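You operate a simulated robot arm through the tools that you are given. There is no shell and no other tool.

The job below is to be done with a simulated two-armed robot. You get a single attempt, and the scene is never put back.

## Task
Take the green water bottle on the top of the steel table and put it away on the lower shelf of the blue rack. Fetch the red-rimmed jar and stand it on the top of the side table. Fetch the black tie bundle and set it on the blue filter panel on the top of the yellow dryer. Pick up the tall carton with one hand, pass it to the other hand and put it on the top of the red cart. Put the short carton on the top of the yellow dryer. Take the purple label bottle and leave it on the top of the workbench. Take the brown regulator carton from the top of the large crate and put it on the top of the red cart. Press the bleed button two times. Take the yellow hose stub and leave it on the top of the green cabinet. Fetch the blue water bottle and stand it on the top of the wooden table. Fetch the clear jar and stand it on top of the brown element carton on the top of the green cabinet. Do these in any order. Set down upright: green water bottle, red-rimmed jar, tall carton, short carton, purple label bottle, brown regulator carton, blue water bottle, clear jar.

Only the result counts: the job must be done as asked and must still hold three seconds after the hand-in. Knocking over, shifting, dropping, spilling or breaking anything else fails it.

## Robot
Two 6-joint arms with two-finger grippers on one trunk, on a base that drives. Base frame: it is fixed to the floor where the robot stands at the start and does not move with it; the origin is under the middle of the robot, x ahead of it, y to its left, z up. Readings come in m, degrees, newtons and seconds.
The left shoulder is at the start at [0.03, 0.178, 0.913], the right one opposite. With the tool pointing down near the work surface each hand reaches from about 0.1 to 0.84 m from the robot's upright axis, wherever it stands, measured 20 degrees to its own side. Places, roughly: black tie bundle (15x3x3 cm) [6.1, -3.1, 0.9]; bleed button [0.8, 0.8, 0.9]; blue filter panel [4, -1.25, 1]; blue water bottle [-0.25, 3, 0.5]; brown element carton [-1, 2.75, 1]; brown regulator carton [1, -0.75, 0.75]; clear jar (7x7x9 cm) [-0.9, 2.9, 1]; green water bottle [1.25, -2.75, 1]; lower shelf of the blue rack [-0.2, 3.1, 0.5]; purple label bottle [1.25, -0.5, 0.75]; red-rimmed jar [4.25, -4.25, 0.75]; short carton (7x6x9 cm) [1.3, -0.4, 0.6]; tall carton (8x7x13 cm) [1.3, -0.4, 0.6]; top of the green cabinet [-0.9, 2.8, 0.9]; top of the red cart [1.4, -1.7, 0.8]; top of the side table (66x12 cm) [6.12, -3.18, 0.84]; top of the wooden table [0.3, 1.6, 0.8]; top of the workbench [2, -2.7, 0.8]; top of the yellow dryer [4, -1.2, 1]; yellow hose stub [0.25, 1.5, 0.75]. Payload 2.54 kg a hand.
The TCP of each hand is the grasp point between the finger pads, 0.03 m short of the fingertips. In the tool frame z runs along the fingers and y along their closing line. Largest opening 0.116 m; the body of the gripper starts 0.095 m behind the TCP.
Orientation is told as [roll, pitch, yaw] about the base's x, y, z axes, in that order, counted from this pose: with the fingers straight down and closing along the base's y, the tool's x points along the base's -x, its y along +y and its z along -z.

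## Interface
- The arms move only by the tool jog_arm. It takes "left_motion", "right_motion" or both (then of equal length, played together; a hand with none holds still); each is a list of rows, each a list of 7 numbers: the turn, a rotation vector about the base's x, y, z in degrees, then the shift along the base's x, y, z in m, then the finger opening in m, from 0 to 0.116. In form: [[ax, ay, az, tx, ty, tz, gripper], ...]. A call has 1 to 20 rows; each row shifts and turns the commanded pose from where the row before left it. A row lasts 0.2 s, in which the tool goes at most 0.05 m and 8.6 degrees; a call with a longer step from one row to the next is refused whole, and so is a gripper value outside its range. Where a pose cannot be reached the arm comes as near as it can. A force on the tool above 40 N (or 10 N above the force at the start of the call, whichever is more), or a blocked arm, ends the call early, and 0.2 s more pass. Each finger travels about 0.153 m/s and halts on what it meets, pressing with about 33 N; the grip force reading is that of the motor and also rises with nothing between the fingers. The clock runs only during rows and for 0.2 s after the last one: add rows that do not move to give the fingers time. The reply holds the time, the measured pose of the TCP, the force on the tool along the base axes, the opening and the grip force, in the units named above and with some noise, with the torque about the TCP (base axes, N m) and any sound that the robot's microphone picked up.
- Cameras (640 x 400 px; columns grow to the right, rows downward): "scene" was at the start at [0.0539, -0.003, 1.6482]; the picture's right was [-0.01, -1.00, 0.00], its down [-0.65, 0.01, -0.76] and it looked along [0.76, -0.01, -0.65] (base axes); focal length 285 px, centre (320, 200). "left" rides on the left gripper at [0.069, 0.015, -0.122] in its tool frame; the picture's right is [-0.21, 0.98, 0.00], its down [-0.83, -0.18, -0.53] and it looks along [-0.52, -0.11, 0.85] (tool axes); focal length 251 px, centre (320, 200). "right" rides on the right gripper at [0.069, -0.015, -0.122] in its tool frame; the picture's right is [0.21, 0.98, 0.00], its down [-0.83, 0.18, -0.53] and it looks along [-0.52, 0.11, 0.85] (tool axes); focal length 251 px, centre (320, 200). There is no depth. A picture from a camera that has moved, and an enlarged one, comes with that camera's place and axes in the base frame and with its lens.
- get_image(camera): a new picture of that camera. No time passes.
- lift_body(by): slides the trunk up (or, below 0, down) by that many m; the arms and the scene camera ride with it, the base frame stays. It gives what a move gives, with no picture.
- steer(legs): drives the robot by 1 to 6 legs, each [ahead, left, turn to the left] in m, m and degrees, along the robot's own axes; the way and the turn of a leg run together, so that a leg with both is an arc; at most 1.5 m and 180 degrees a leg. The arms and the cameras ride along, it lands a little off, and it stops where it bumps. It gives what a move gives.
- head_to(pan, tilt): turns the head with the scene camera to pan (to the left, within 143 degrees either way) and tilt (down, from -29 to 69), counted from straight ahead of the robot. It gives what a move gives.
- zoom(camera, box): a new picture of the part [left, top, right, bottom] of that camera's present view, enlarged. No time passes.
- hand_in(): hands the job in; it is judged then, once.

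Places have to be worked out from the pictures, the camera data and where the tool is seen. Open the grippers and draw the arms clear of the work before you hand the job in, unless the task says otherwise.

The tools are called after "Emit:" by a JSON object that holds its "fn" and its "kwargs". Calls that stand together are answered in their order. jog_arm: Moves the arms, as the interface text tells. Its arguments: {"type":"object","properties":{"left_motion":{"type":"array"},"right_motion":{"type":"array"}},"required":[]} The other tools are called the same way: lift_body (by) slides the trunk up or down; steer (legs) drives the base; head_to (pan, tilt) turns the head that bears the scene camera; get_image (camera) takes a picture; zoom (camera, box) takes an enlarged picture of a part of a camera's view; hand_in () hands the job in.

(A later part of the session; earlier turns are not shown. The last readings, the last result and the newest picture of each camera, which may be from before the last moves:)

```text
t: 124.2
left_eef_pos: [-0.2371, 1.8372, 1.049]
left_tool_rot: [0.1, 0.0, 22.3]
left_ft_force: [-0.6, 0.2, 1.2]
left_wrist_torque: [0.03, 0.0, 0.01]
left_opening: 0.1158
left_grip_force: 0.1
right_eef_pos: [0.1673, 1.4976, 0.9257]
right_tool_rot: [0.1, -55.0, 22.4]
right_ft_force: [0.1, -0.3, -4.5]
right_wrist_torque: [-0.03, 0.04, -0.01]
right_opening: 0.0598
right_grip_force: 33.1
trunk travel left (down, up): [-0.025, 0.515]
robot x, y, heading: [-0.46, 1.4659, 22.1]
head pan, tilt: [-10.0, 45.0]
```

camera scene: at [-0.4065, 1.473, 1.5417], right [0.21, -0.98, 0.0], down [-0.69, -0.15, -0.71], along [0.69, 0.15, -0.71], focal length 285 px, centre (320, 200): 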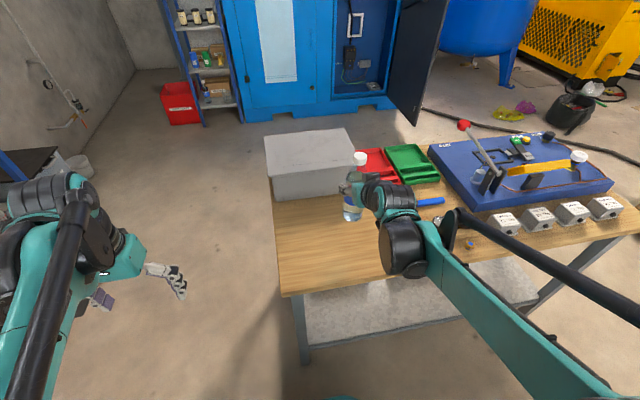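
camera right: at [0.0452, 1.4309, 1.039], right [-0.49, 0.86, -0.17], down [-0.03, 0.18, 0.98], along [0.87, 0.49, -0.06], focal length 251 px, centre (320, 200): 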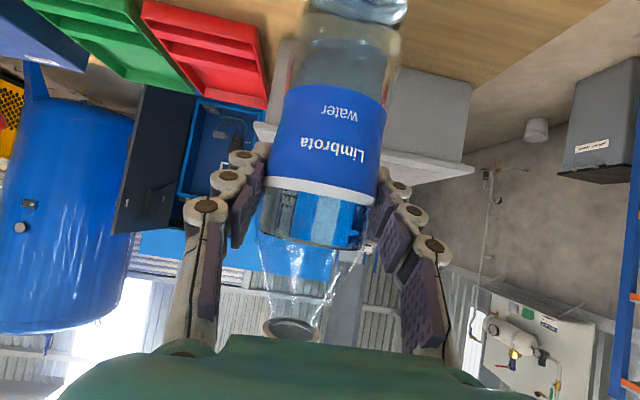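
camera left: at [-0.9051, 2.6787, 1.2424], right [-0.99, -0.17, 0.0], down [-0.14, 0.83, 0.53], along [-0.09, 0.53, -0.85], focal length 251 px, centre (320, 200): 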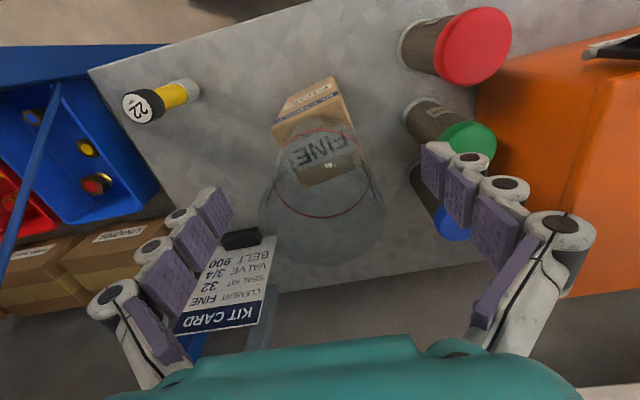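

Emit:
{"fn": "jog_arm", "kwargs": {"right_motion": [[0, 0, 0, 0, 0, -0.003, 0.05], [0, 0, 0, 0, 0, -0.003, 0.05], [0, 0, 0, 0, 0, -0.003, 0.05]]}}

Emit:
{"fn": "zoom", "kwargs": {"camera": "scene", "box": [300, 160, 400, 240]}}

```text
t: 125.0
left_eef_pos: [-0.2386, 1.8361, 1.0502]
left_tool_rot: [0.1, 0.1, 22.3]
left_ft_force: [0.7, -0.5, -0.9]
left_wrist_torque: [-0.01, 0.03, -0.02]
left_opening: 0.1161
left_grip_force: 0.1
right_eef_pos: [0.1686, 1.4988, 0.9162]
right_tool_rot: [0.2, -55.0, 22.3]
right_ft_force: [0.0, -1.2, -5.1]
right_wrist_torque: [-0.04, 0.06, -0.02]
right_opening: 0.0603
right_grip_force: 33.5
trunk travel left (down, up): [-0.025, 0.515]
robot x, y, heading: [-0.457, 1.4662, 22.3]
head pan, tilt: [-10.0, 45.0]
```

```text
5.00 times, centred on (350, 200) of scene
camera zoom: at [-0.4064, 1.473, 1.5416], right [0.21, -0.98, 0.0], down [-0.69, -0.15, -0.71], along [0.69, 0.15, -0.71], focal length 1423 px, centre (170, 200)
```

zoom: 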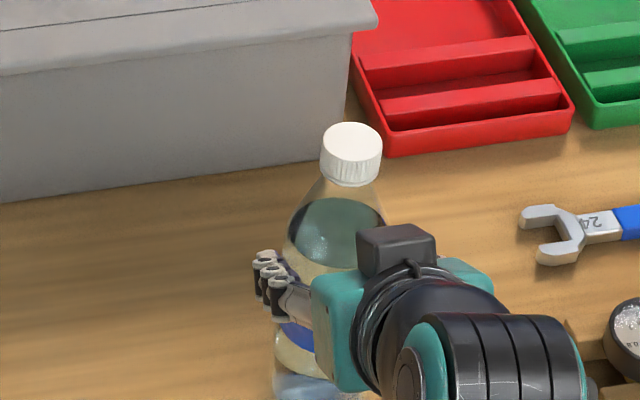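

Emit:
{"fn": "jog_arm", "kwargs": {"right_motion": [[0, 0, 0, 0, 0, -0.003, 0.05], [0, 0, 0, 0, 0, -0.003, 0.05], [0, 0, 0, 0, 0, -0.002, 0.05]]}}

```text
t: 125.8
left_eef_pos: [-0.2394, 1.8375, 1.0501]
left_tool_rot: [0.0, 0.0, 22.2]
left_ft_force: [0.4, -0.1, 0.5]
left_wrist_torque: [0.01, 0.0, -0.02]
left_opening: 0.1162
left_grip_force: 0.1
right_eef_pos: [0.1661, 1.4985, 0.9106]
right_tool_rot: [0.1, -55.2, 22.4]
right_ft_force: [0.2, 3.5, 19.8]
right_wrist_torque: [0.2, -0.13, 0.04]
right_opening: 0.06
right_grip_force: 33.2
trunk travel left (down, up): [-0.025, 0.515]
robot x, y, heading: [-0.4566, 1.4697, 22.0]
head pan, tilt: [-10.0, 45.0]
```

Contact (20 N) at TCP z 0.911. I relieve, open gently and look.

Emit:
{"fn": "jog_arm", "kwargs": {"right_motion": [[0, 0, 0, 0, 0, 0.0015, 0.05], [0, 0, 0, 0, 0, 0, 0.06], [0, 0, 0, 0, 0, 0, 0.063], [0, 0, 0, 0, 0, 0, 0.07], [0, 0, 0, 0, 0, 0, 0.09], [0, 0, 0, 0, 0, 0, 0.116], [0, 0, 0, 0, 0, 0, 0.116]]}}

Emit:
{"fn": "get_image", "kwargs": {"camera": "right"}}

Emit:
{"fn": "zoom", "kwargs": {"camera": "scene", "box": [260, 140, 440, 260]}}

```text
t: 127.4
left_eef_pos: [-0.2386, 1.837, 1.0491]
left_tool_rot: [0.1, 0.2, 22.3]
left_ft_force: [-0.2, -0.1, -0.7]
left_wrist_torque: [0.0, 0.02, 0.02]
left_opening: 0.1161
left_grip_force: 0.0
right_eef_pos: [0.1675, 1.4979, 0.9098]
right_tool_rot: [0.1, -55.0, 22.2]
right_ft_force: [-0.2, 0.7, -0.4]
right_wrist_torque: [0.03, 0.04, 0.03]
right_opening: 0.1159
right_grip_force: 0.0
trunk travel left (down, up): [-0.025, 0.515]
robot x, y, heading: [-0.4611, 1.4686, 22.2]
head pan, tilt: [-10.0, 45.0]
```

```text
taken
camera right: at [0.0449, 1.4311, 0.9237], right [-0.49, 0.86, -0.17], down [-0.04, 0.18, 0.98], along [0.87, 0.49, -0.06], focal length 251 px, centre (320, 200)
```

right: 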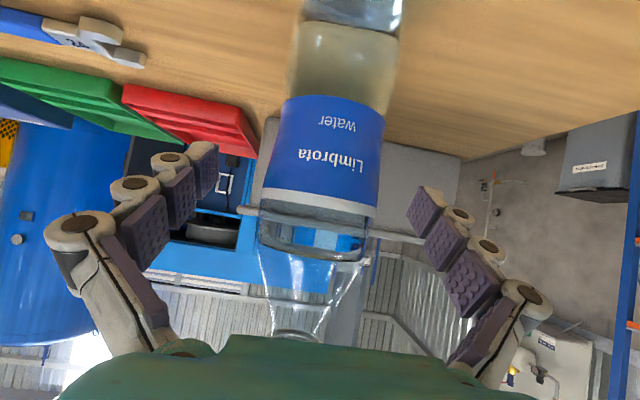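

```text
3.33 times, centred on (350, 200) of scene
camera zoom: at [-0.4069, 1.473, 1.5417], right [0.21, -0.98, 0.0], down [-0.69, -0.15, -0.71], along [0.69, 0.15, -0.71], focal length 949 px, centre (220, 200)
```

zoom: 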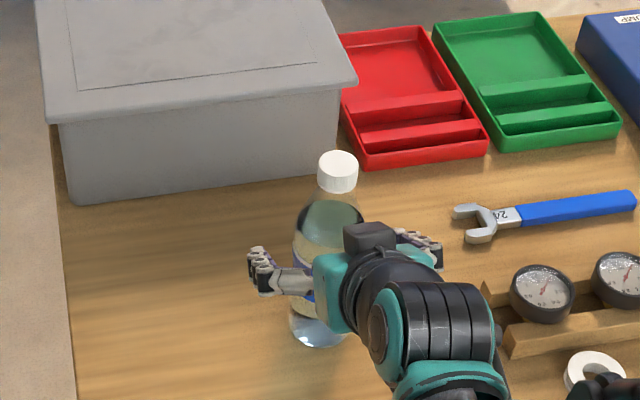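

The bottle stands free and upright. I withdraw the right hand straight back along the tool axis, then turn it fingers-down again.

Emit:
{"fn": "jog_arm", "kwargs": {"right_motion": [[0, 0, 0, -0.0278, -0.0113, 0.008, 0.116], [0, 0, 0, -0.0278, -0.0113, 0.01, 0.116], [0, 0, 0, -0.0278, -0.0113, 0.012, 0.116], [0, 0, 0, -0.0278, -0.0113, 0.012, 0.116], [0, 0, 0, -0.0278, -0.0113, 0.012, 0.116], [0, 0, 0, -0.0278, -0.0113, 0.012, 0.116], [0, 0, 0, -0.01, -0.004, 0.03, 0.116], [-2.97, 7.27, 0, 0, 0, 0.02, 0.116], [-2.97, 7.27, 0, 0, 0, 0.02, 0.116], [-2.97, 7.27, 0, 0, 0, 0.02, 0.116], [-2.97, 7.27, 0, 0, 0, 0.02, 0.116], [-2.97, 7.27, 0, 0, 0, 0.02, 0.116], [-2.97, 7.27, 0, 0, 0, 0.01, 0.116], [-2.97, 7.27, 0, 0, 0, 0, 0.116]]}}

Emit:
{"fn": "get_image", "kwargs": {"camera": "scene"}}

```text
t: 130.4
left_eef_pos: [-0.2377, 1.8367, 1.0483]
left_tool_rot: [0.1, 0.2, 22.2]
left_ft_force: [0.6, 0.7, -0.1]
left_wrist_torque: [0.0, 0.02, -0.02]
left_opening: 0.116
left_grip_force: 0.1
right_eef_pos: [-0.0083, 1.4278, 1.1151]
right_tool_rot: [0.2, 0.1, 22.3]
right_ft_force: [-0.1, 0.3, 0.6]
right_wrist_torque: [0.02, 0.0, 0.0]
right_opening: 0.1161
right_grip_force: 0.0
trunk travel left (down, up): [-0.025, 0.515]
robot x, y, heading: [-0.4586, 1.4704, 22.3]
head pan, tilt: [-10.0, 45.0]
```

```text
taken
camera scene: at [-0.4059, 1.4733, 1.5416], right [0.21, -0.98, 0.0], down [-0.69, -0.15, -0.71], along [0.69, 0.15, -0.71], focal length 285 px, centre (320, 200)
```

scene: 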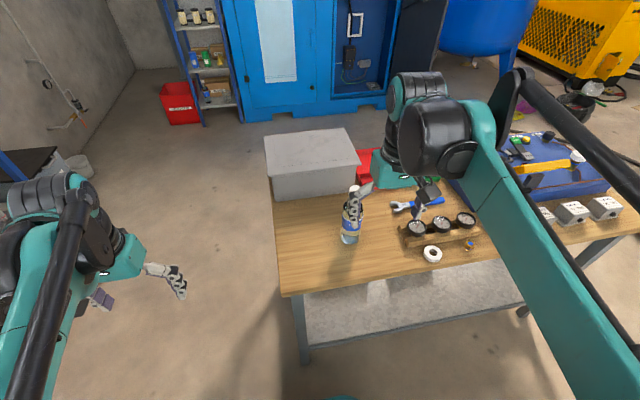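

The blue bottle stands on the table. Next the crate: I raise the trunk 0.2 m for clearance, turn to face the crate and drive around the table into the corridor beside it.

Emit:
{"fn": "lift_body", "kwargs": {"by": 0.2}}

Emit:
{"fn": "steer", "kwargs": {"legs": [[0, 0, -90.3], [1.2, -0.12, 0], [0.53, 0, 0]]}}

Emit:
{"fn": "head_to", "kwargs": {"pan": 45, "tilt": 35}}

Emit:
{"fn": "get_image", "kwargs": {"camera": "scene"}}

```text
t: 132.5
left_eef_pos: [-0.2371, 1.8364, 1.2488]
left_tool_rot: [0.0, 0.1, 22.3]
left_ft_force: [0.5, -0.2, 0.6]
left_wrist_torque: [0.01, -0.01, -0.02]
left_opening: 0.1162
left_grip_force: 0.0
right_eef_pos: [-0.01, 1.4269, 1.3158]
right_tool_rot: [0.2, 0.0, 22.2]
right_ft_force: [1.0, 0.1, 0.5]
right_wrist_torque: [0.03, 0.02, -0.01]
right_opening: 0.1161
right_grip_force: 0.0
trunk travel left (down, up): [-0.225, 0.315]
robot x, y, heading: [-0.4562, 1.4693, 22.1]
head pan, tilt: [-10.0, 45.0]
```

```text
t: 145.1
left_eef_pos: [0.4496, -0.3964, 1.2493]
left_tool_rot: [0.2, 0.0, -67.9]
left_ft_force: [0.5, -0.3, 0.8]
left_wrist_torque: [0.01, -0.02, 0.0]
left_opening: 0.116
left_grip_force: 0.1
right_eef_pos: [0.0384, -0.6237, 1.3166]
right_tool_rot: [0.4, 0.0, -68.0]
right_ft_force: [-0.2, -0.7, -0.2]
right_wrist_torque: [0.0, 0.02, 0.01]
right_opening: 0.1157
right_grip_force: 0.0
trunk travel left (down, up): [-0.225, 0.315]
robot x, y, heading: [0.0821, -0.1742, -68.4]
head pan, tilt: [-10.0, 45.0]
```

```text
t: 146.4
left_eef_pos: [0.4496, -0.3954, 1.249]
left_tool_rot: [0.2, 0.1, -68.0]
left_ft_force: [0.3, 0.5, -0.4]
left_wrist_torque: [-0.02, 0.02, -0.01]
left_opening: 0.1162
left_grip_force: 0.0
right_eef_pos: [0.0387, -0.6233, 1.3165]
right_tool_rot: [0.3, 0.0, -67.9]
right_ft_force: [0.9, -0.3, 0.2]
right_wrist_torque: [-0.01, 0.0, 0.0]
right_opening: 0.116
right_grip_force: 0.0
trunk travel left (down, up): [-0.225, 0.315]
robot x, y, heading: [0.0803, -0.1766, -68.1]
head pan, tilt: [45.0, 35.0]
```

```text
taken
camera scene: at [0.1518, -0.1831, 1.7565], right [-0.39, -0.92, 0.0], down [-0.53, 0.23, -0.82], along [0.75, -0.32, -0.57], focal length 285 px, centre (320, 200)
```

scene: 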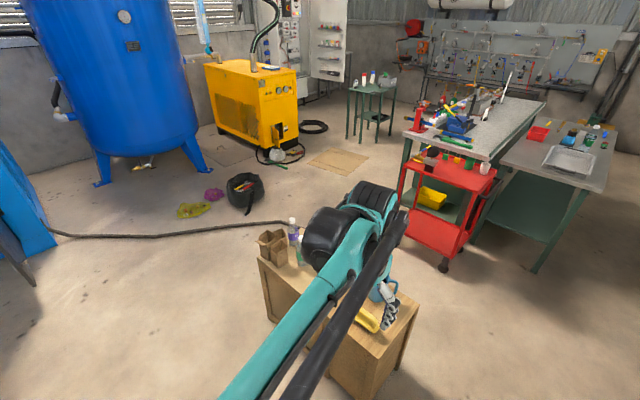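

Now I slide left 1.05 m to stand in front of the crate end with the cartons.

Emit:
{"fn": "steer", "kwargs": {"legs": [[0, 1.05, 0]]}}

Emit:
{"fn": "head_to", "kwargs": {"pan": 0, "tilt": 45}}

Emit:
{"fn": "get_image", "kwargs": {"camera": "scene"}}

Emit:
{"fn": "zoom", "kwargs": {"camera": "scene", "box": [200, 80, 440, 240]}}

```text
t: 151.8
left_eef_pos: [1.4269, -0.0031, 1.2489]
left_tool_rot: [0.0, 0.1, -68.0]
left_ft_force: [0.3, -0.1, -0.6]
left_wrist_torque: [-0.03, 0.01, 0.02]
left_opening: 0.1158
left_grip_force: 0.1
right_eef_pos: [1.0177, -0.2286, 1.315]
right_tool_rot: [0.3, 0.0, -68.0]
right_ft_force: [0.2, 0.1, -0.1]
right_wrist_torque: [0.03, 0.01, -0.02]
right_opening: 0.1158
right_grip_force: 0.1
trunk travel left (down, up): [-0.225, 0.315]
robot x, y, heading: [1.062, 0.2173, -68.0]
head pan, tilt: [45.0, 35.0]
```

```text
t: 152.9
left_eef_pos: [1.4263, -0.0029, 1.2489]
left_tool_rot: [0.1, 0.1, -68.0]
left_ft_force: [-0.1, 0.0, -0.3]
left_wrist_torque: [0.0, -0.01, 0.01]
left_opening: 0.1159
left_grip_force: 0.0
right_eef_pos: [1.0158, -0.23, 1.3162]
right_tool_rot: [0.3, 0.0, -68.0]
right_ft_force: [1.1, -0.1, -0.3]
right_wrist_torque: [0.0, -0.01, 0.02]
right_opening: 0.116
right_grip_force: 0.0
trunk travel left (down, up): [-0.225, 0.315]
robot x, y, heading: [1.0574, 0.2178, -68.0]
head pan, tilt: [0.0, 45.0]
```

```text
taken
camera scene: at [1.078, 0.1691, 1.7417], right [-0.93, -0.37, 0.0], down [-0.26, 0.66, -0.71], along [0.26, -0.66, -0.71], focal length 285 px, centre (320, 200)
```

scene: 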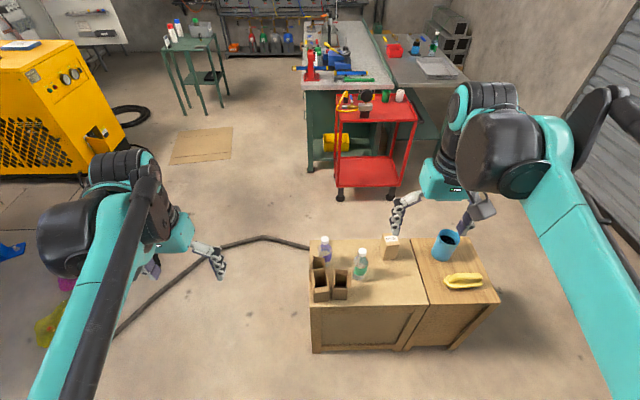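

```text
2.50 times, centred on (320, 160) of scene
camera zoom: at [1.078, 0.1691, 1.7417], right [-0.93, -0.37, 0.0], down [-0.26, 0.66, -0.71], along [0.26, -0.66, -0.71], focal length 712 px, centre (320, 300)
```

zoom: 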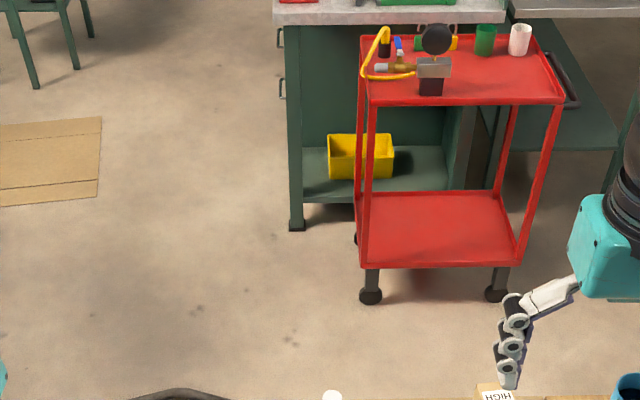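

I see the crate: open cartons, a purple-label and a green-label bottle, a carton marked "HIGH", a mug and a brush. I zoom in.

Emit:
{"fn": "zoom", "kwargs": {"camera": "scene", "box": [290, 210, 430, 310]}}

Emit:
{"fn": "zoom", "kwargs": {"camera": "scene", "box": [370, 210, 510, 310]}}

Emit:
{"fn": "get_image", "kwargs": {"camera": "right"}}

```text
4.00 times, centred on (360, 260) of scene
camera zoom: at [1.078, 0.1691, 1.7417], right [-0.93, -0.37, 0.0], down [-0.26, 0.66, -0.71], along [0.26, -0.66, -0.71], focal length 1138 px, centre (160, -40)
```

zoom: 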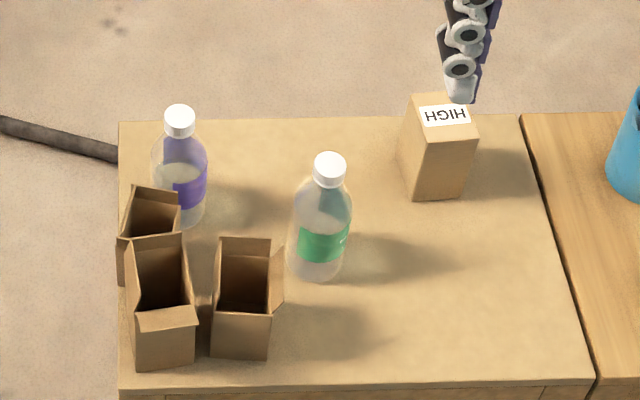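

```text
4.00 times, centred on (440, 260) of scene
camera zoom: at [1.078, 0.1691, 1.7417], right [-0.93, -0.37, 0.0], down [-0.26, 0.66, -0.71], along [0.26, -0.66, -0.71], focal length 1138 px, centre (-160, -40)
```

zoom: 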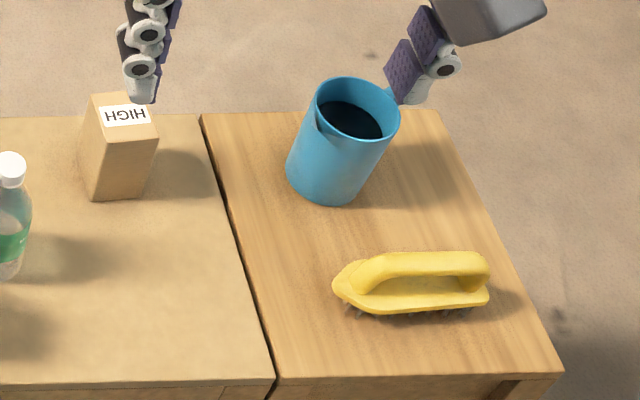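

```text
taken
camera right: at [0.9753, -0.171, 1.438], right [0.83, 0.56, 0.0], down [0.48, -0.7, 0.54], along [0.31, -0.44, -0.84], focal length 251 px, centre (320, 200)
```

right: 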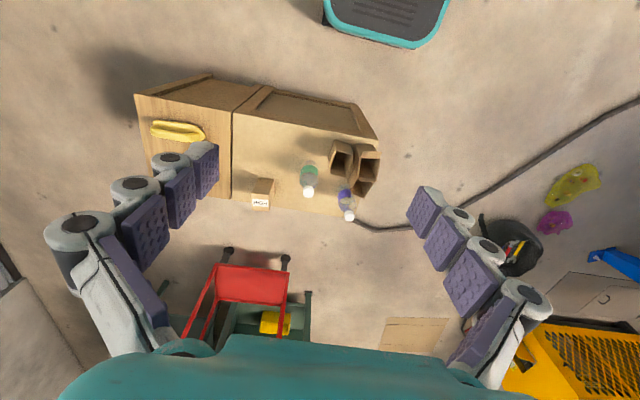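

The large crate's top is at about z 0.54 with corners (1.32,-0.32), (1.47,-0.65), (0.98,-0.86), (0.85,-0.52). I drive 0.17 m nearer, lower the trunk by 0.2 m and take wrist views of the cartons.

Emit:
{"fn": "steer", "kwargs": {"legs": [[0.17, 0, 0]]}}

Emit:
{"fn": "lift_body", "kwargs": {"by": -0.2}}

Emit:
{"fn": "get_image", "kwargs": {"camera": "left"}}

Emit:
{"fn": "get_image", "kwargs": {"camera": "right"}}

Emit:
{"fn": "head_to", "kwargs": {"pan": 0, "tilt": 55}}

Emit:
{"fn": "zoom", "kwargs": {"camera": "scene", "box": [220, 120, 460, 270]}}

```text
t: 154.4
left_eef_pos: [1.4901, -0.1623, 1.2479]
left_tool_rot: [0.2, 0.1, -68.0]
left_ft_force: [0.7, 0.2, 0.0]
left_wrist_torque: [0.03, 0.01, -0.01]
left_opening: 0.1159
left_grip_force: 0.2
right_eef_pos: [1.0791, -0.3888, 1.3165]
right_tool_rot: [0.3, -0.1, -68.1]
right_ft_force: [0.8, -0.2, 0.3]
right_wrist_torque: [0.01, 0.01, -0.04]
right_opening: 0.1159
right_grip_force: 0.1
trunk travel left (down, up): [-0.225, 0.315]
robot x, y, heading: [1.1241, 0.064, -68.1]
head pan, tilt: [0.0, 45.0]
```

```text
t: 156.5
left_eef_pos: [1.4904, -0.16, 1.0501]
left_tool_rot: [0.1, 0.0, -68.1]
left_ft_force: [-0.8, -0.9, -0.1]
left_wrist_torque: [-0.04, -0.02, -0.01]
left_opening: 0.1158
left_grip_force: 0.0
right_eef_pos: [1.0788, -0.3866, 1.1161]
right_tool_rot: [0.3, 0.1, -68.1]
right_ft_force: [-0.5, 0.9, 0.0]
right_wrist_torque: [0.03, 0.0, 0.0]
right_opening: 0.1158
right_grip_force: 0.1
trunk travel left (down, up): [-0.025, 0.515]
robot x, y, heading: [1.1237, 0.0628, -68.2]
head pan, tilt: [0.0, 45.0]
```

```text
taken
camera left: at [1.4798, -0.0916, 1.1728], right [0.99, 0.17, 0.0], down [0.14, -0.83, 0.53], along [0.09, -0.53, -0.85], focal length 251 px, centre (320, 200)
```

left: 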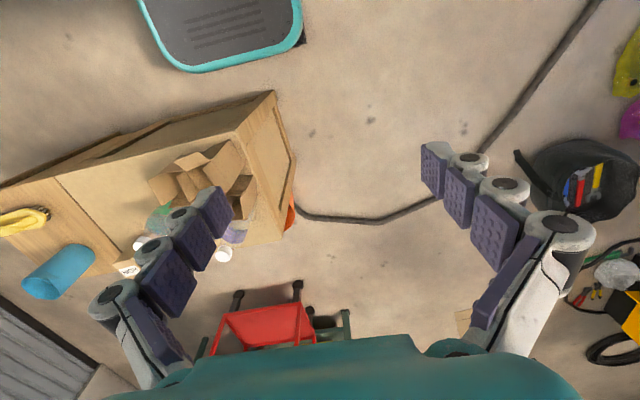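

```text
taken
camera right: at [1.0385, -0.3282, 1.2382], right [0.83, 0.56, 0.0], down [0.48, -0.7, 0.54], along [0.31, -0.44, -0.84], focal length 251 px, centre (320, 200)
```

right: 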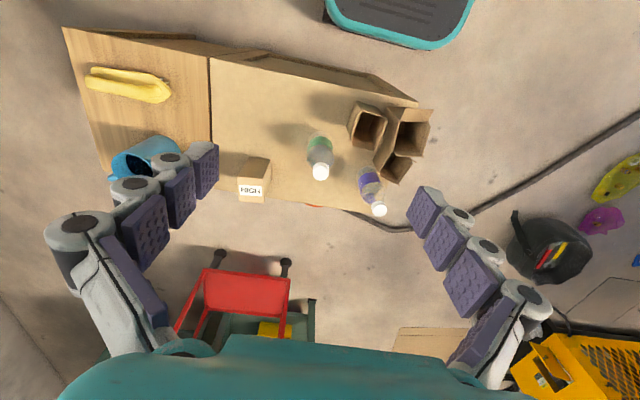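

```text
t: 157.3
left_eef_pos: [1.4907, -0.1607, 1.0494]
left_tool_rot: [0.1, 0.2, -68.0]
left_ft_force: [-0.1, -0.3, -0.4]
left_wrist_torque: [0.01, 0.02, 0.02]
left_opening: 0.1158
left_grip_force: 0.2
right_eef_pos: [1.0792, -0.3864, 1.117]
right_tool_rot: [0.3, 0.0, -68.0]
right_ft_force: [-0.1, 0.2, 0.7]
right_wrist_torque: [0.01, -0.02, -0.03]
right_opening: 0.1158
right_grip_force: 0.2
trunk travel left (down, up): [-0.025, 0.515]
robot x, y, heading: [1.12, 0.0628, -68.0]
head pan, tilt: [0.0, 55.0]
```

```text
2.67 times, centred on (340, 195) of scene
camera zoom: at [1.1377, 0.0203, 1.5283], right [-0.93, -0.37, 0.0], down [-0.31, 0.76, -0.57], along [0.21, -0.53, -0.82], focal length 759 px, centre (267, 213)
```

zoom: 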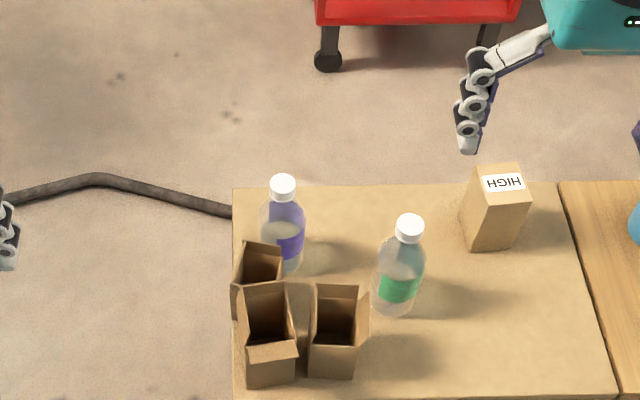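

I zoom on the three open cartons from both the scene and the right wrist camera.

Emit:
{"fn": "zoom", "kwargs": {"camera": "scene", "box": [295, 195, 375, 275]}}

Emit:
{"fn": "zoom", "kwargs": {"camera": "right", "box": [320, 80, 450, 220]}}

Emit:
{"fn": "zoom", "kwargs": {"camera": "left", "box": [120, 110, 290, 270]}}

```text
5.00 times, centred on (335, 235) of scene
camera zoom: at [1.1377, 0.0203, 1.5283], right [-0.93, -0.37, 0.0], down [-0.31, 0.76, -0.57], along [0.21, -0.53, -0.82], focal length 1423 px, centre (245, 25)
```

zoom: 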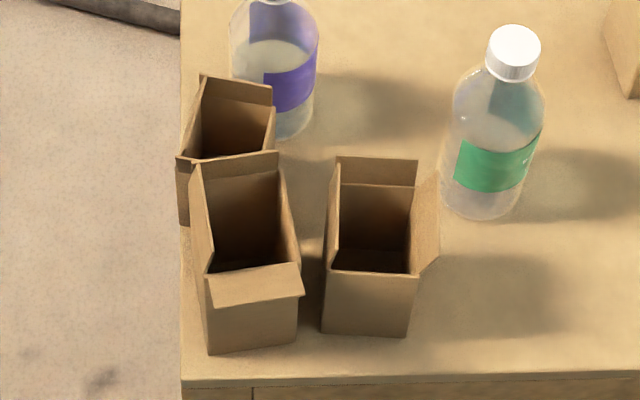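

```text
2.86 times, centred on (385, 150) of right
camera zoom: at [1.0385, -0.3282, 1.238], right [0.83, 0.56, 0.0], down [0.48, -0.7, 0.54], along [0.31, -0.44, -0.84], focal length 718 px, centre (134, 343)
```

zoom: 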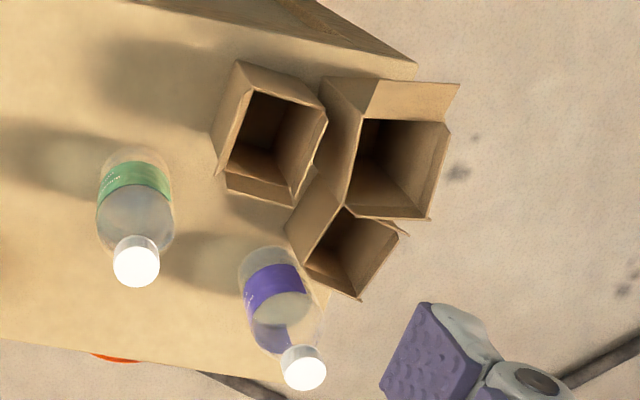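

```text
2.50 times, centred on (205, 190) of left
camera zoom: at [1.4798, -0.0916, 1.1726], right [0.99, 0.17, 0.0], down [0.14, -0.83, 0.53], along [0.09, -0.53, -0.85], focal length 629 px, centre (608, 225)
```

zoom: 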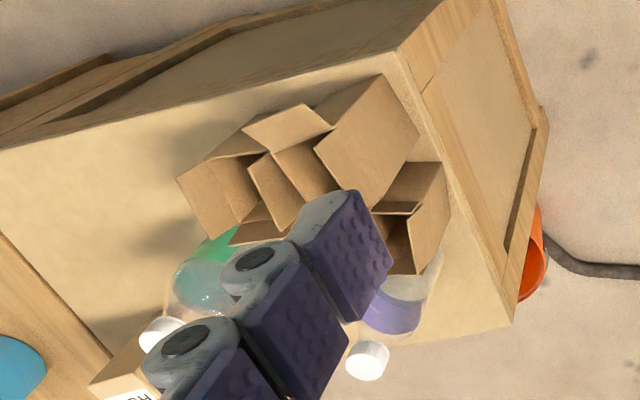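

Carton A (front-left) measures about 7×7.5 cm and 13 cm tall: the tall carton. I need closer views of B (right) and C (behind A), so I move the right hand above them.

Emit:
{"fn": "jog_arm", "kwargs": {"right_motion": [[0, 0, 0, 0.04, 0.008, -0.02, 0.116], [0, 0, 0, 0.04, 0.008, -0.02, 0.116], [0, 0, 0, 0.04, 0.008, -0.02, 0.116], [0, 0, 0, 0.03, 0.008, -0.02, 0.116], [0, 0, 0, 0, 0, -0.02, 0.116], [0, 0, 0, 0, 0, 0, 0.116]]}}

Emit:
{"fn": "get_image", "kwargs": {"camera": "right"}}

Emit:
{"fn": "zoom", "kwargs": {"camera": "right", "box": [240, 60, 440, 220]}}

```text
t: 158.7
left_eef_pos: [1.4904, -0.1608, 1.0496]
left_tool_rot: [0.1, 0.0, -68.0]
left_ft_force: [-0.5, 0.3, -0.4]
left_wrist_torque: [-0.02, 0.01, -0.01]
left_opening: 0.1161
left_grip_force: 0.1
right_eef_pos: [1.2285, -0.3549, 1.0164]
right_tool_rot: [0.3, 0.0, -68.0]
right_ft_force: [0.4, 0.3, 0.4]
right_wrist_torque: [0.03, -0.01, -0.01]
right_opening: 0.1162
right_grip_force: 0.0
trunk travel left (down, up): [-0.025, 0.515]
robot x, y, heading: [1.1235, 0.0603, -68.2]
head pan, tilt: [0.0, 55.0]
```

```text
taken
camera right: at [1.1888, -0.2957, 1.1377], right [0.83, 0.56, 0.0], down [0.48, -0.7, 0.54], along [0.31, -0.44, -0.84], focal length 251 px, centre (320, 200)
```

right: 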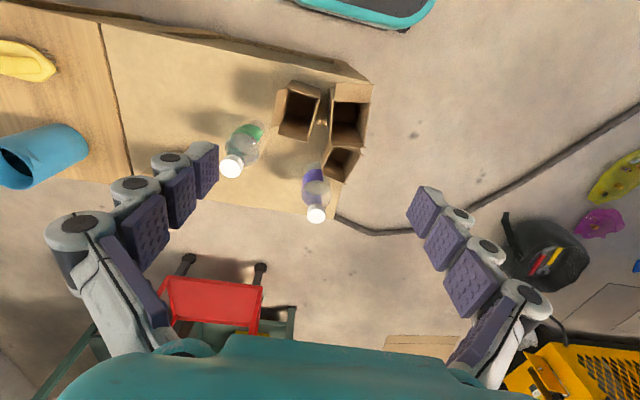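

```text
2.50 times, centred on (340, 140) of right
camera zoom: at [1.1888, -0.2957, 1.1377], right [0.83, 0.56, 0.0], down [0.48, -0.7, 0.54], along [0.31, -0.44, -0.84], focal length 629 px, centre (270, 350)
```

zoom: 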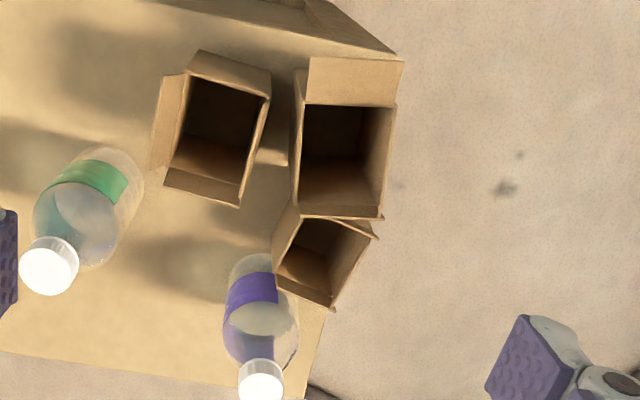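

Triangulating from earlier scene views puts the crate top at z about 0.585. To tell which of B and C is the 7×6×9 cm short carton, I take two closer wrist pictures with a baseline.

Emit:
{"fn": "jog_arm", "kwargs": {"right_motion": [[0, 0, 0, 0.02, -0.01, -0.04, 0.116], [0, 0, 0, 0.02, -0.01, -0.04, 0.116], [0, 0, 0, 0.02, -0.01, -0.04, 0.116], [0, 0, 0, 0, 0, 0, 0.116]]}}

Emit:
{"fn": "zoom", "kwargs": {"camera": "right", "box": [160, 0, 480, 200]}}

Emit:
{"fn": "jog_arm", "kwargs": {"right_motion": [[0, 0, 0, 0.0185, -0.0463, 0, 0.116], [0, 0, 0, 0.0185, -0.0463, 0, 0.116], [0, 0, 0, 0.0185, -0.0463, 0, 0.116], [0, 0, 0, 0, 0, 0, 0.116]]}}

Emit:
{"fn": "zoom", "kwargs": {"camera": "right", "box": [160, 0, 480, 200]}}

```text
t: 159.7
left_eef_pos: [1.4893, -0.1596, 1.0496]
left_tool_rot: [0.1, -0.1, -68.0]
left_ft_force: [-0.1, 0.4, 0.7]
left_wrist_torque: [0.0, -0.01, 0.0]
left_opening: 0.116
left_grip_force: 0.0
right_eef_pos: [1.2882, -0.3833, 0.895]
right_tool_rot: [0.3, -0.2, -68.0]
right_ft_force: [0.0, -0.8, -0.3]
right_wrist_torque: [-0.01, 0.01, -0.02]
right_opening: 0.1159
right_grip_force: 0.0
trunk travel left (down, up): [-0.025, 0.515]
robot x, y, heading: [1.1239, 0.0637, -68.2]
head pan, tilt: [0.0, 55.0]
```

```text
2.00 times, centred on (320, 100) of right
camera zoom: at [1.2482, -0.3258, 1.0167], right [0.83, 0.56, 0.0], down [0.47, -0.7, 0.54], along [0.31, -0.44, -0.84], focal length 503 px, centre (320, 400)
```

zoom: 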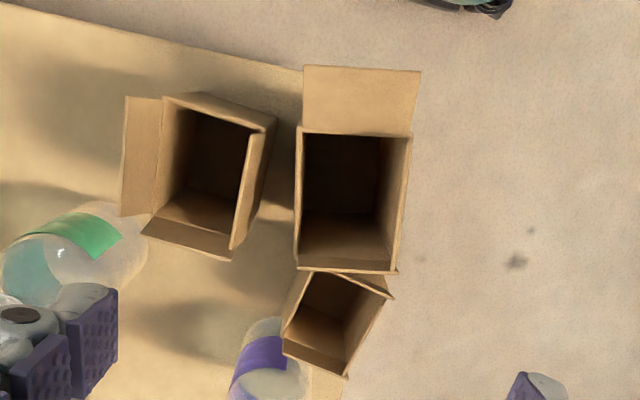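

```text
t: 160.7
left_eef_pos: [1.49, -0.1595, 1.0504]
left_tool_rot: [0.0, 0.0, -68.0]
left_ft_force: [-0.1, 0.2, 0.1]
left_wrist_torque: [-0.03, -0.02, 0.0]
left_opening: 0.1161
left_grip_force: 0.1
right_eef_pos: [1.3444, -0.523, 0.8967]
right_tool_rot: [0.4, -0.2, -68.0]
right_ft_force: [-1.3, 0.2, 0.7]
right_wrist_torque: [-0.01, 0.04, 0.01]
right_opening: 0.1163
right_grip_force: 0.1
trunk travel left (down, up): [-0.025, 0.515]
robot x, y, heading: [1.1262, 0.0619, -68.3]
head pan, tilt: [0.0, 55.0]
```

```text
2.00 times, centred on (320, 100) of right
camera zoom: at [1.3045, -0.4643, 1.0182], right [0.83, 0.56, 0.0], down [0.48, -0.7, 0.54], along [0.31, -0.44, -0.84], focal length 503 px, centre (320, 400)
```

zoom: 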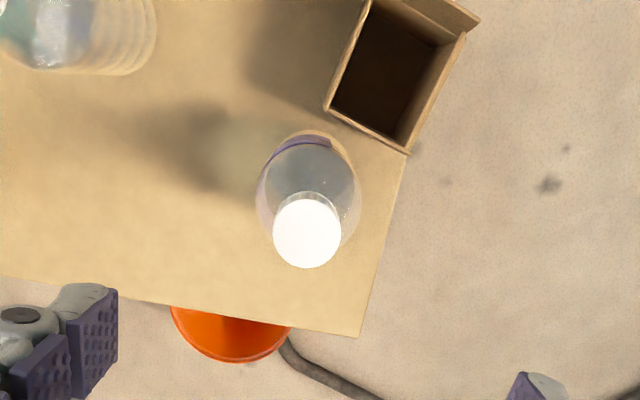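

C's far edge triangulates to z 0.698, centre about (1.333, -0.438). I also want B's footprint, so I move the hand above B and take another close view.

Emit:
{"fn": "jog_arm", "kwargs": {"right_motion": [[0, 0, 0, -0.045, 0.02, 0.0, 0.116], [0, 0, 0, -0.045, 0.02, 0, 0.116], [0, 0, 0, -0.03, 0.035, 0, 0.116], [0, 0, 0, 0, 0.02, 0, 0.116], [0, 0, 0, 0, 0, 0, 0.116]]}}

Emit:
{"fn": "zoom", "kwargs": {"camera": "right", "box": [240, 60, 440, 185]}}

Emit:
{"fn": "zoom", "kwargs": {"camera": "scene", "box": [300, 200, 360, 270]}}

```text
t: 161.9
left_eef_pos: [1.4903, -0.1617, 1.0494]
left_tool_rot: [0.2, 0.1, -68.0]
left_ft_force: [0.7, 0.4, -0.1]
left_wrist_torque: [0.02, 0.0, 0.0]
left_opening: 0.1161
left_grip_force: 0.1
right_eef_pos: [1.2243, -0.4284, 0.8964]
right_tool_rot: [0.3, 0.0, -67.9]
right_ft_force: [-0.3, 0.2, -0.1]
right_wrist_torque: [0.0, -0.02, -0.01]
right_opening: 0.116
right_grip_force: 0.0
trunk travel left (down, up): [-0.025, 0.515]
robot x, y, heading: [1.1225, 0.0619, -68.0]
head pan, tilt: [0.0, 55.0]
```

```text
3.20 times, centred on (340, 122) of right
camera zoom: at [1.184, -0.3699, 1.0187], right [0.83, 0.56, 0.0], down [0.47, -0.7, 0.54], along [0.31, -0.44, -0.84], focal length 805 px, centre (256, 448)
```

zoom: 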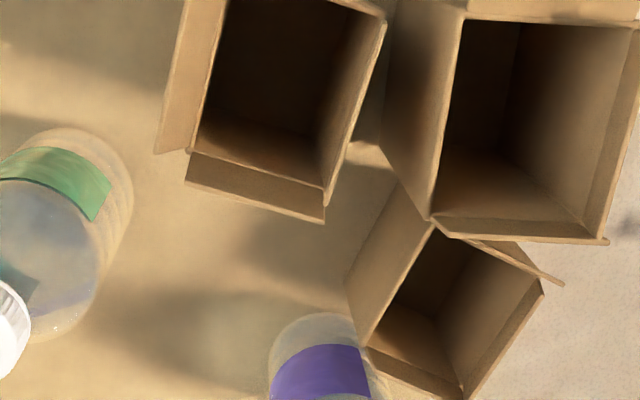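

```text
5.71 times, centred on (330, 235) of scene
camera zoom: at [1.1377, 0.0202, 1.5283], right [-0.93, -0.37, 0.0], down [-0.31, 0.76, -0.57], along [0.21, -0.53, -0.82], focal length 1626 px, centre (263, 0)
```

zoom: 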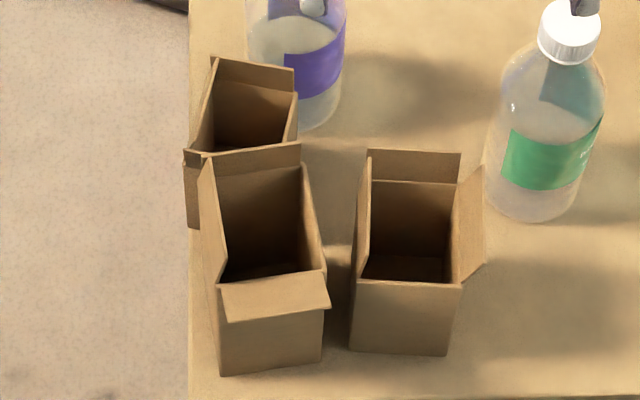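

A is the tall carton (about 6×7×13 cm, centre (1.295, -0.366), yaw -58.7°). C (6×5.4×9 cm at (1.333, -0.438)) matches the short carton's place; B is a distractor I must not touch. I position the right hand over A, aligned to its walls, and check.

Emit:
{"fn": "jog_arm", "kwargs": {"right_motion": [[0, 0, 4.65, 0.038, 0.028, 0, 0.074], [0, 0, 4.65, 0.0373, 0.028, 0, 0.074], [0, 0, 0, 0, 0, 0, 0.074], [0, 0, 0, 0, 0, 0, 0.074]]}}

Emit:
{"fn": "get_image", "kwargs": {"camera": "right"}}

Emit:
{"fn": "zoom", "kwargs": {"camera": "right", "box": [220, 60, 420, 185]}}

```text
t: 162.9
left_eef_pos: [1.4889, -0.1608, 1.0499]
left_tool_rot: [0.1, 0.1, -68.0]
left_ft_force: [0.0, -0.2, 1.1]
left_wrist_torque: [-0.02, 0.01, -0.02]
left_opening: 0.1164
left_grip_force: 0.1
right_eef_pos: [1.3007, -0.3735, 0.8968]
right_tool_rot: [0.3, 0.1, -58.8]
right_ft_force: [-0.2, -0.3, 0.4]
right_wrist_torque: [-0.02, 0.0, -0.01]
right_opening: 0.0739
right_grip_force: 0.1
trunk travel left (down, up): [-0.025, 0.515]
robot x, y, heading: [1.1187, 0.0613, -67.9]
head pan, tilt: [0.0, 55.0]
```

```text
taken
camera right: at [1.2514, -0.3219, 1.0184], right [0.72, 0.69, 0.0], down [0.58, -0.61, 0.54], along [0.37, -0.38, -0.84], focal length 251 px, centre (320, 200)
```

right: 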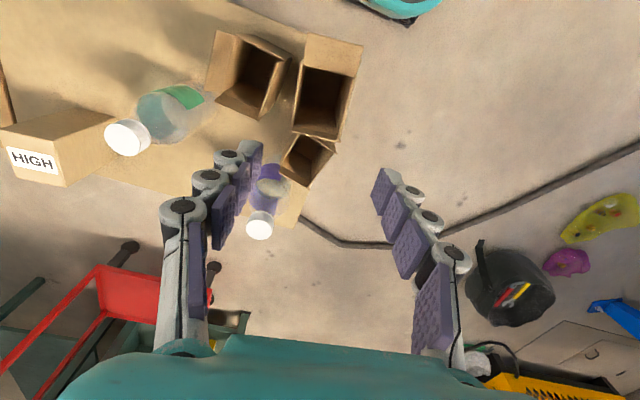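

```text
3.20 times, centred on (320, 122) of right
camera zoom: at [1.2514, -0.3219, 1.0184], right [0.72, 0.69, 0.0], down [0.58, -0.61, 0.54], along [0.37, -0.38, -0.84], focal length 805 px, centre (320, 448)
```

zoom: 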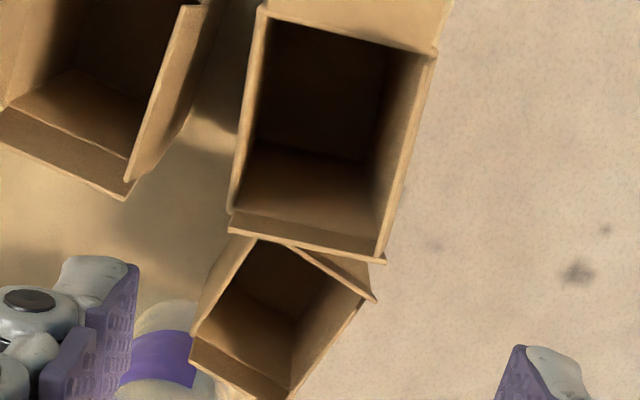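

The hand is centred on A within 1 mm and aligned; clearance to B about 8 mm. I descend to z 0.70 (fingers on A's upper walls).

Emit:
{"fn": "jog_arm", "kwargs": {"right_motion": [[0, 0, 0, 0, 0, -0.045, 0.076], [0, 0, 0, 0, 0, -0.045, 0.076], [0, 0, 0, 0, 0, -0.03, 0.076], [0, 0, 0, 0, 0, 0, 0.076]]}}

Emit:
{"fn": "get_image", "kwargs": {"camera": "right"}}

Emit:
{"fn": "zoom", "kwargs": {"camera": "scene", "box": [280, 180, 380, 270]}}

```text
t: 163.9
left_eef_pos: [1.4895, -0.1598, 1.0493]
left_tool_rot: [0.1, 0.1, -68.1]
left_ft_force: [-0.8, -1.0, -0.3]
left_wrist_torque: [-0.01, 0.02, 0.02]
left_opening: 0.116
left_grip_force: 0.0
right_eef_pos: [1.3002, -0.3728, 0.7752]
right_tool_rot: [0.3, 0.0, -58.7]
right_ft_force: [-0.1, -0.2, -0.2]
right_wrist_torque: [0.0, 0.02, 0.05]
right_opening: 0.0761
right_grip_force: 0.1
trunk travel left (down, up): [-0.025, 0.515]
robot x, y, heading: [1.1261, 0.0605, -68.0]
head pan, tilt: [0.0, 55.0]
```

```text
taken
camera right: at [1.2514, -0.3216, 0.8973], right [0.72, 0.69, 0.0], down [0.58, -0.61, 0.54], along [0.37, -0.38, -0.84], focal length 251 px, centre (320, 200)
```

right: 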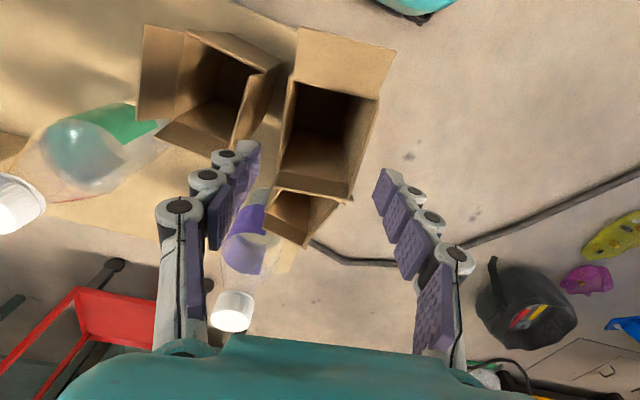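

```text
4.44 times, centred on (330, 225) of scene
camera zoom: at [1.1377, 0.0204, 1.5283], right [-0.93, -0.37, 0.0], down [-0.31, 0.76, -0.57], along [0.21, -0.53, -0.82], focal length 1265 px, centre (276, 89)
```

zoom: 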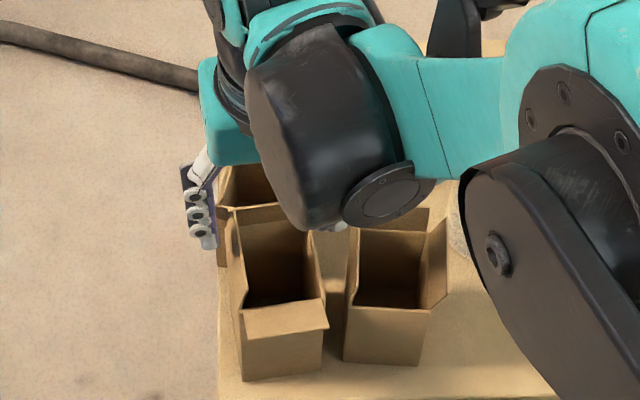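

Alignment still good (walls at ±3.06 cm). I continue down to z 0.70.

Emit:
{"fn": "jog_arm", "kwargs": {"right_motion": [[0, 0, 0, 0, 0, -0.025, 0.076], [0, 0, 0, 0, 0, -0.025, 0.076], [0, 0, 0, 0, 0, -0.025, 0.076], [0, 0, 0, 0, 0, 0, 0.076]]}}

Emit:
{"fn": "get_image", "kwargs": {"camera": "right"}}

Emit:
{"fn": "zoom", "kwargs": {"camera": "scene", "box": [280, 180, 380, 270]}}

```text
t: 164.9
left_eef_pos: [1.4897, -0.1594, 1.0496]
left_tool_rot: [0.1, 0.1, -67.9]
left_ft_force: [0.0, -0.5, 0.1]
left_wrist_torque: [-0.02, -0.01, 0.01]
left_opening: 0.1157
left_grip_force: 0.1
right_eef_pos: [1.2999, -0.3733, 0.7007]
right_tool_rot: [0.3, 0.0, -58.8]
right_ft_force: [0.1, -0.4, -0.1]
right_wrist_torque: [0.01, 0.0, 0.0]
right_opening: 0.0762
right_grip_force: 0.1
trunk travel left (down, up): [-0.025, 0.515]
robot x, y, heading: [1.1212, 0.0615, -68.1]
head pan, tilt: [0.0, 55.0]
```

```text
taken
camera right: at [1.2509, -0.3211, 0.8226], right [0.72, 0.69, 0.0], down [0.58, -0.61, 0.54], along [0.37, -0.38, -0.84], focal length 251 px, centre (320, 200)
```

right: 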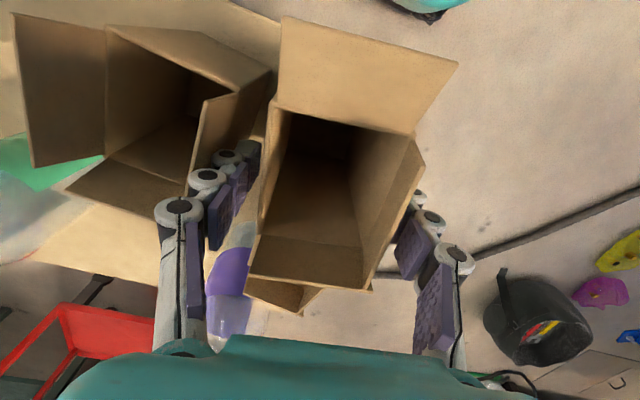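

```text
4.44 times, centred on (330, 225) of scene
camera zoom: at [1.1377, 0.0204, 1.5283], right [-0.93, -0.37, 0.0], down [-0.31, 0.76, -0.57], along [0.21, -0.53, -0.82], focal length 1265 px, centre (276, 89)
```

zoom: 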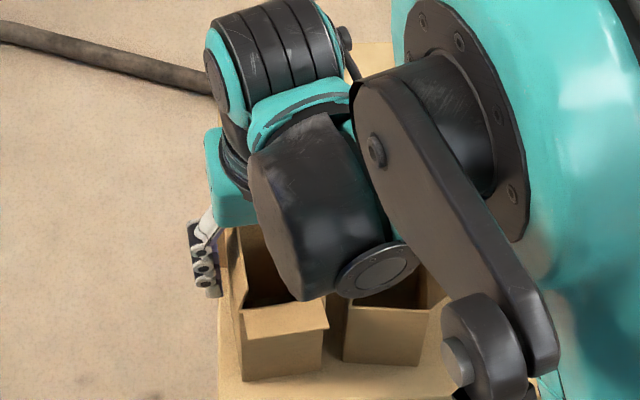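

No contact forces; fingers straddle A, one in the gap to B. I close on A.

Emit:
{"fn": "jog_arm", "kwargs": {"right_motion": [[0, 0, 0, 0, 0, 0, 0.07], [0, 0, 0, 0, 0, 0, 0.064], [0, 0, 0, 0, 0, 0, 0.058], [0, 0, 0, 0, 0, 0, 0.05], [0, 0, 0, 0, 0, 0, 0.05]]}}

Emit:
{"fn": "get_image", "kwargs": {"camera": "right"}}

```text
t: 166.1
left_eef_pos: [1.4887, -0.1597, 1.0487]
left_tool_rot: [0.1, 0.0, -68.0]
left_ft_force: [0.0, -0.2, 0.1]
left_wrist_torque: [-0.03, 0.01, 0.01]
left_opening: 0.1161
left_grip_force: 0.1
right_eef_pos: [1.2998, -0.3734, 0.701]
right_tool_rot: [0.3, 0.1, -58.8]
right_ft_force: [-0.4, -0.6, 3.4]
right_wrist_torque: [0.04, -0.05, -0.02]
right_opening: 0.0606
right_grip_force: 33.2
trunk travel left (down, up): [-0.025, 0.515]
robot x, y, heading: [1.1229, 0.0625, -67.9]
head pan, tilt: [0.0, 55.0]
```

```text
taken
camera right: at [1.2509, -0.321, 0.8229], right [0.72, 0.69, 0.0], down [0.58, -0.61, 0.54], along [0.37, -0.38, -0.84], focal length 251 px, centre (320, 200)
```

right: 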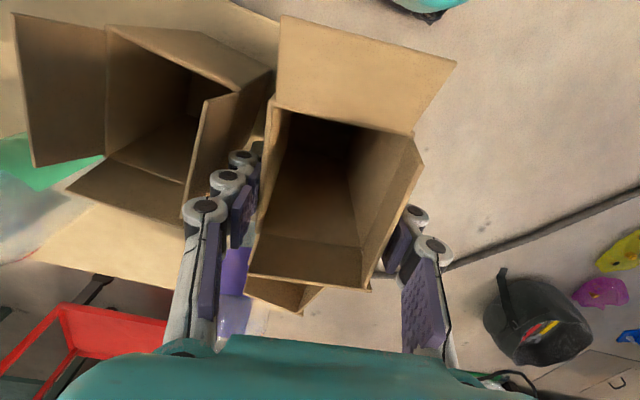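

Gripped at 60.6 mm. I lift slowly 3 cm first and check that neighbouring carton C does not move.

Emit:
{"fn": "jog_arm", "kwargs": {"right_motion": [[0, 0, 0, 0, 0, 0.006, 0.05], [0, 0, 0, 0, 0, 0.012, 0.05], [0, 0, 0, 0, 0, 0.012, 0.05], [0, 0, 0, 0, 0, 0, 0.05]]}}

Emit:
{"fn": "get_image", "kwargs": {"camera": "right"}}

Emit:
{"fn": "zoom", "kwargs": {"camera": "scene", "box": [280, 180, 380, 270]}}

```text
t: 167.1
left_eef_pos: [1.49, -0.1601, 1.0504]
left_tool_rot: [0.1, 0.1, -67.9]
left_ft_force: [0.0, -0.2, -0.2]
left_wrist_torque: [-0.01, 0.03, -0.04]
left_opening: 0.116
left_grip_force: 0.1
right_eef_pos: [1.3002, -0.372, 0.731]
right_tool_rot: [0.4, 0.1, -58.7]
right_ft_force: [0.7, 0.3, -0.6]
right_wrist_torque: [-0.01, 0.03, 0.02]
right_opening: 0.0607
right_grip_force: 33.3
trunk travel left (down, up): [-0.025, 0.515]
robot x, y, heading: [1.1229, 0.0626, -68.0]
head pan, tilt: [0.0, 55.0]
```

```text
taken
camera right: at [1.2506, -0.3212, 0.8529], right [0.72, 0.69, 0.0], down [0.58, -0.61, 0.54], along [0.37, -0.38, -0.84], focal length 251 px, centre (320, 200)
```

right: 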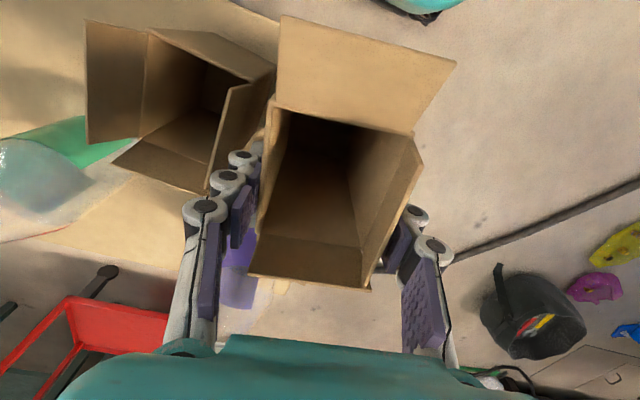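

```text
4.44 times, centred on (330, 225) of scene
camera zoom: at [1.1378, 0.0202, 1.5282], right [-0.93, -0.37, 0.0], down [-0.31, 0.76, -0.57], along [0.21, -0.53, -0.82], focal length 1265 px, centre (276, 89)
```

zoom: 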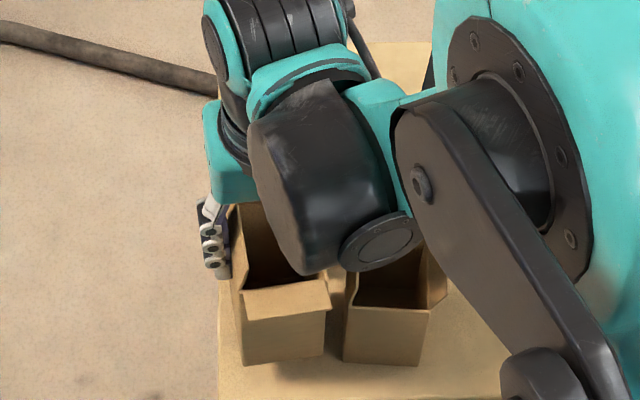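

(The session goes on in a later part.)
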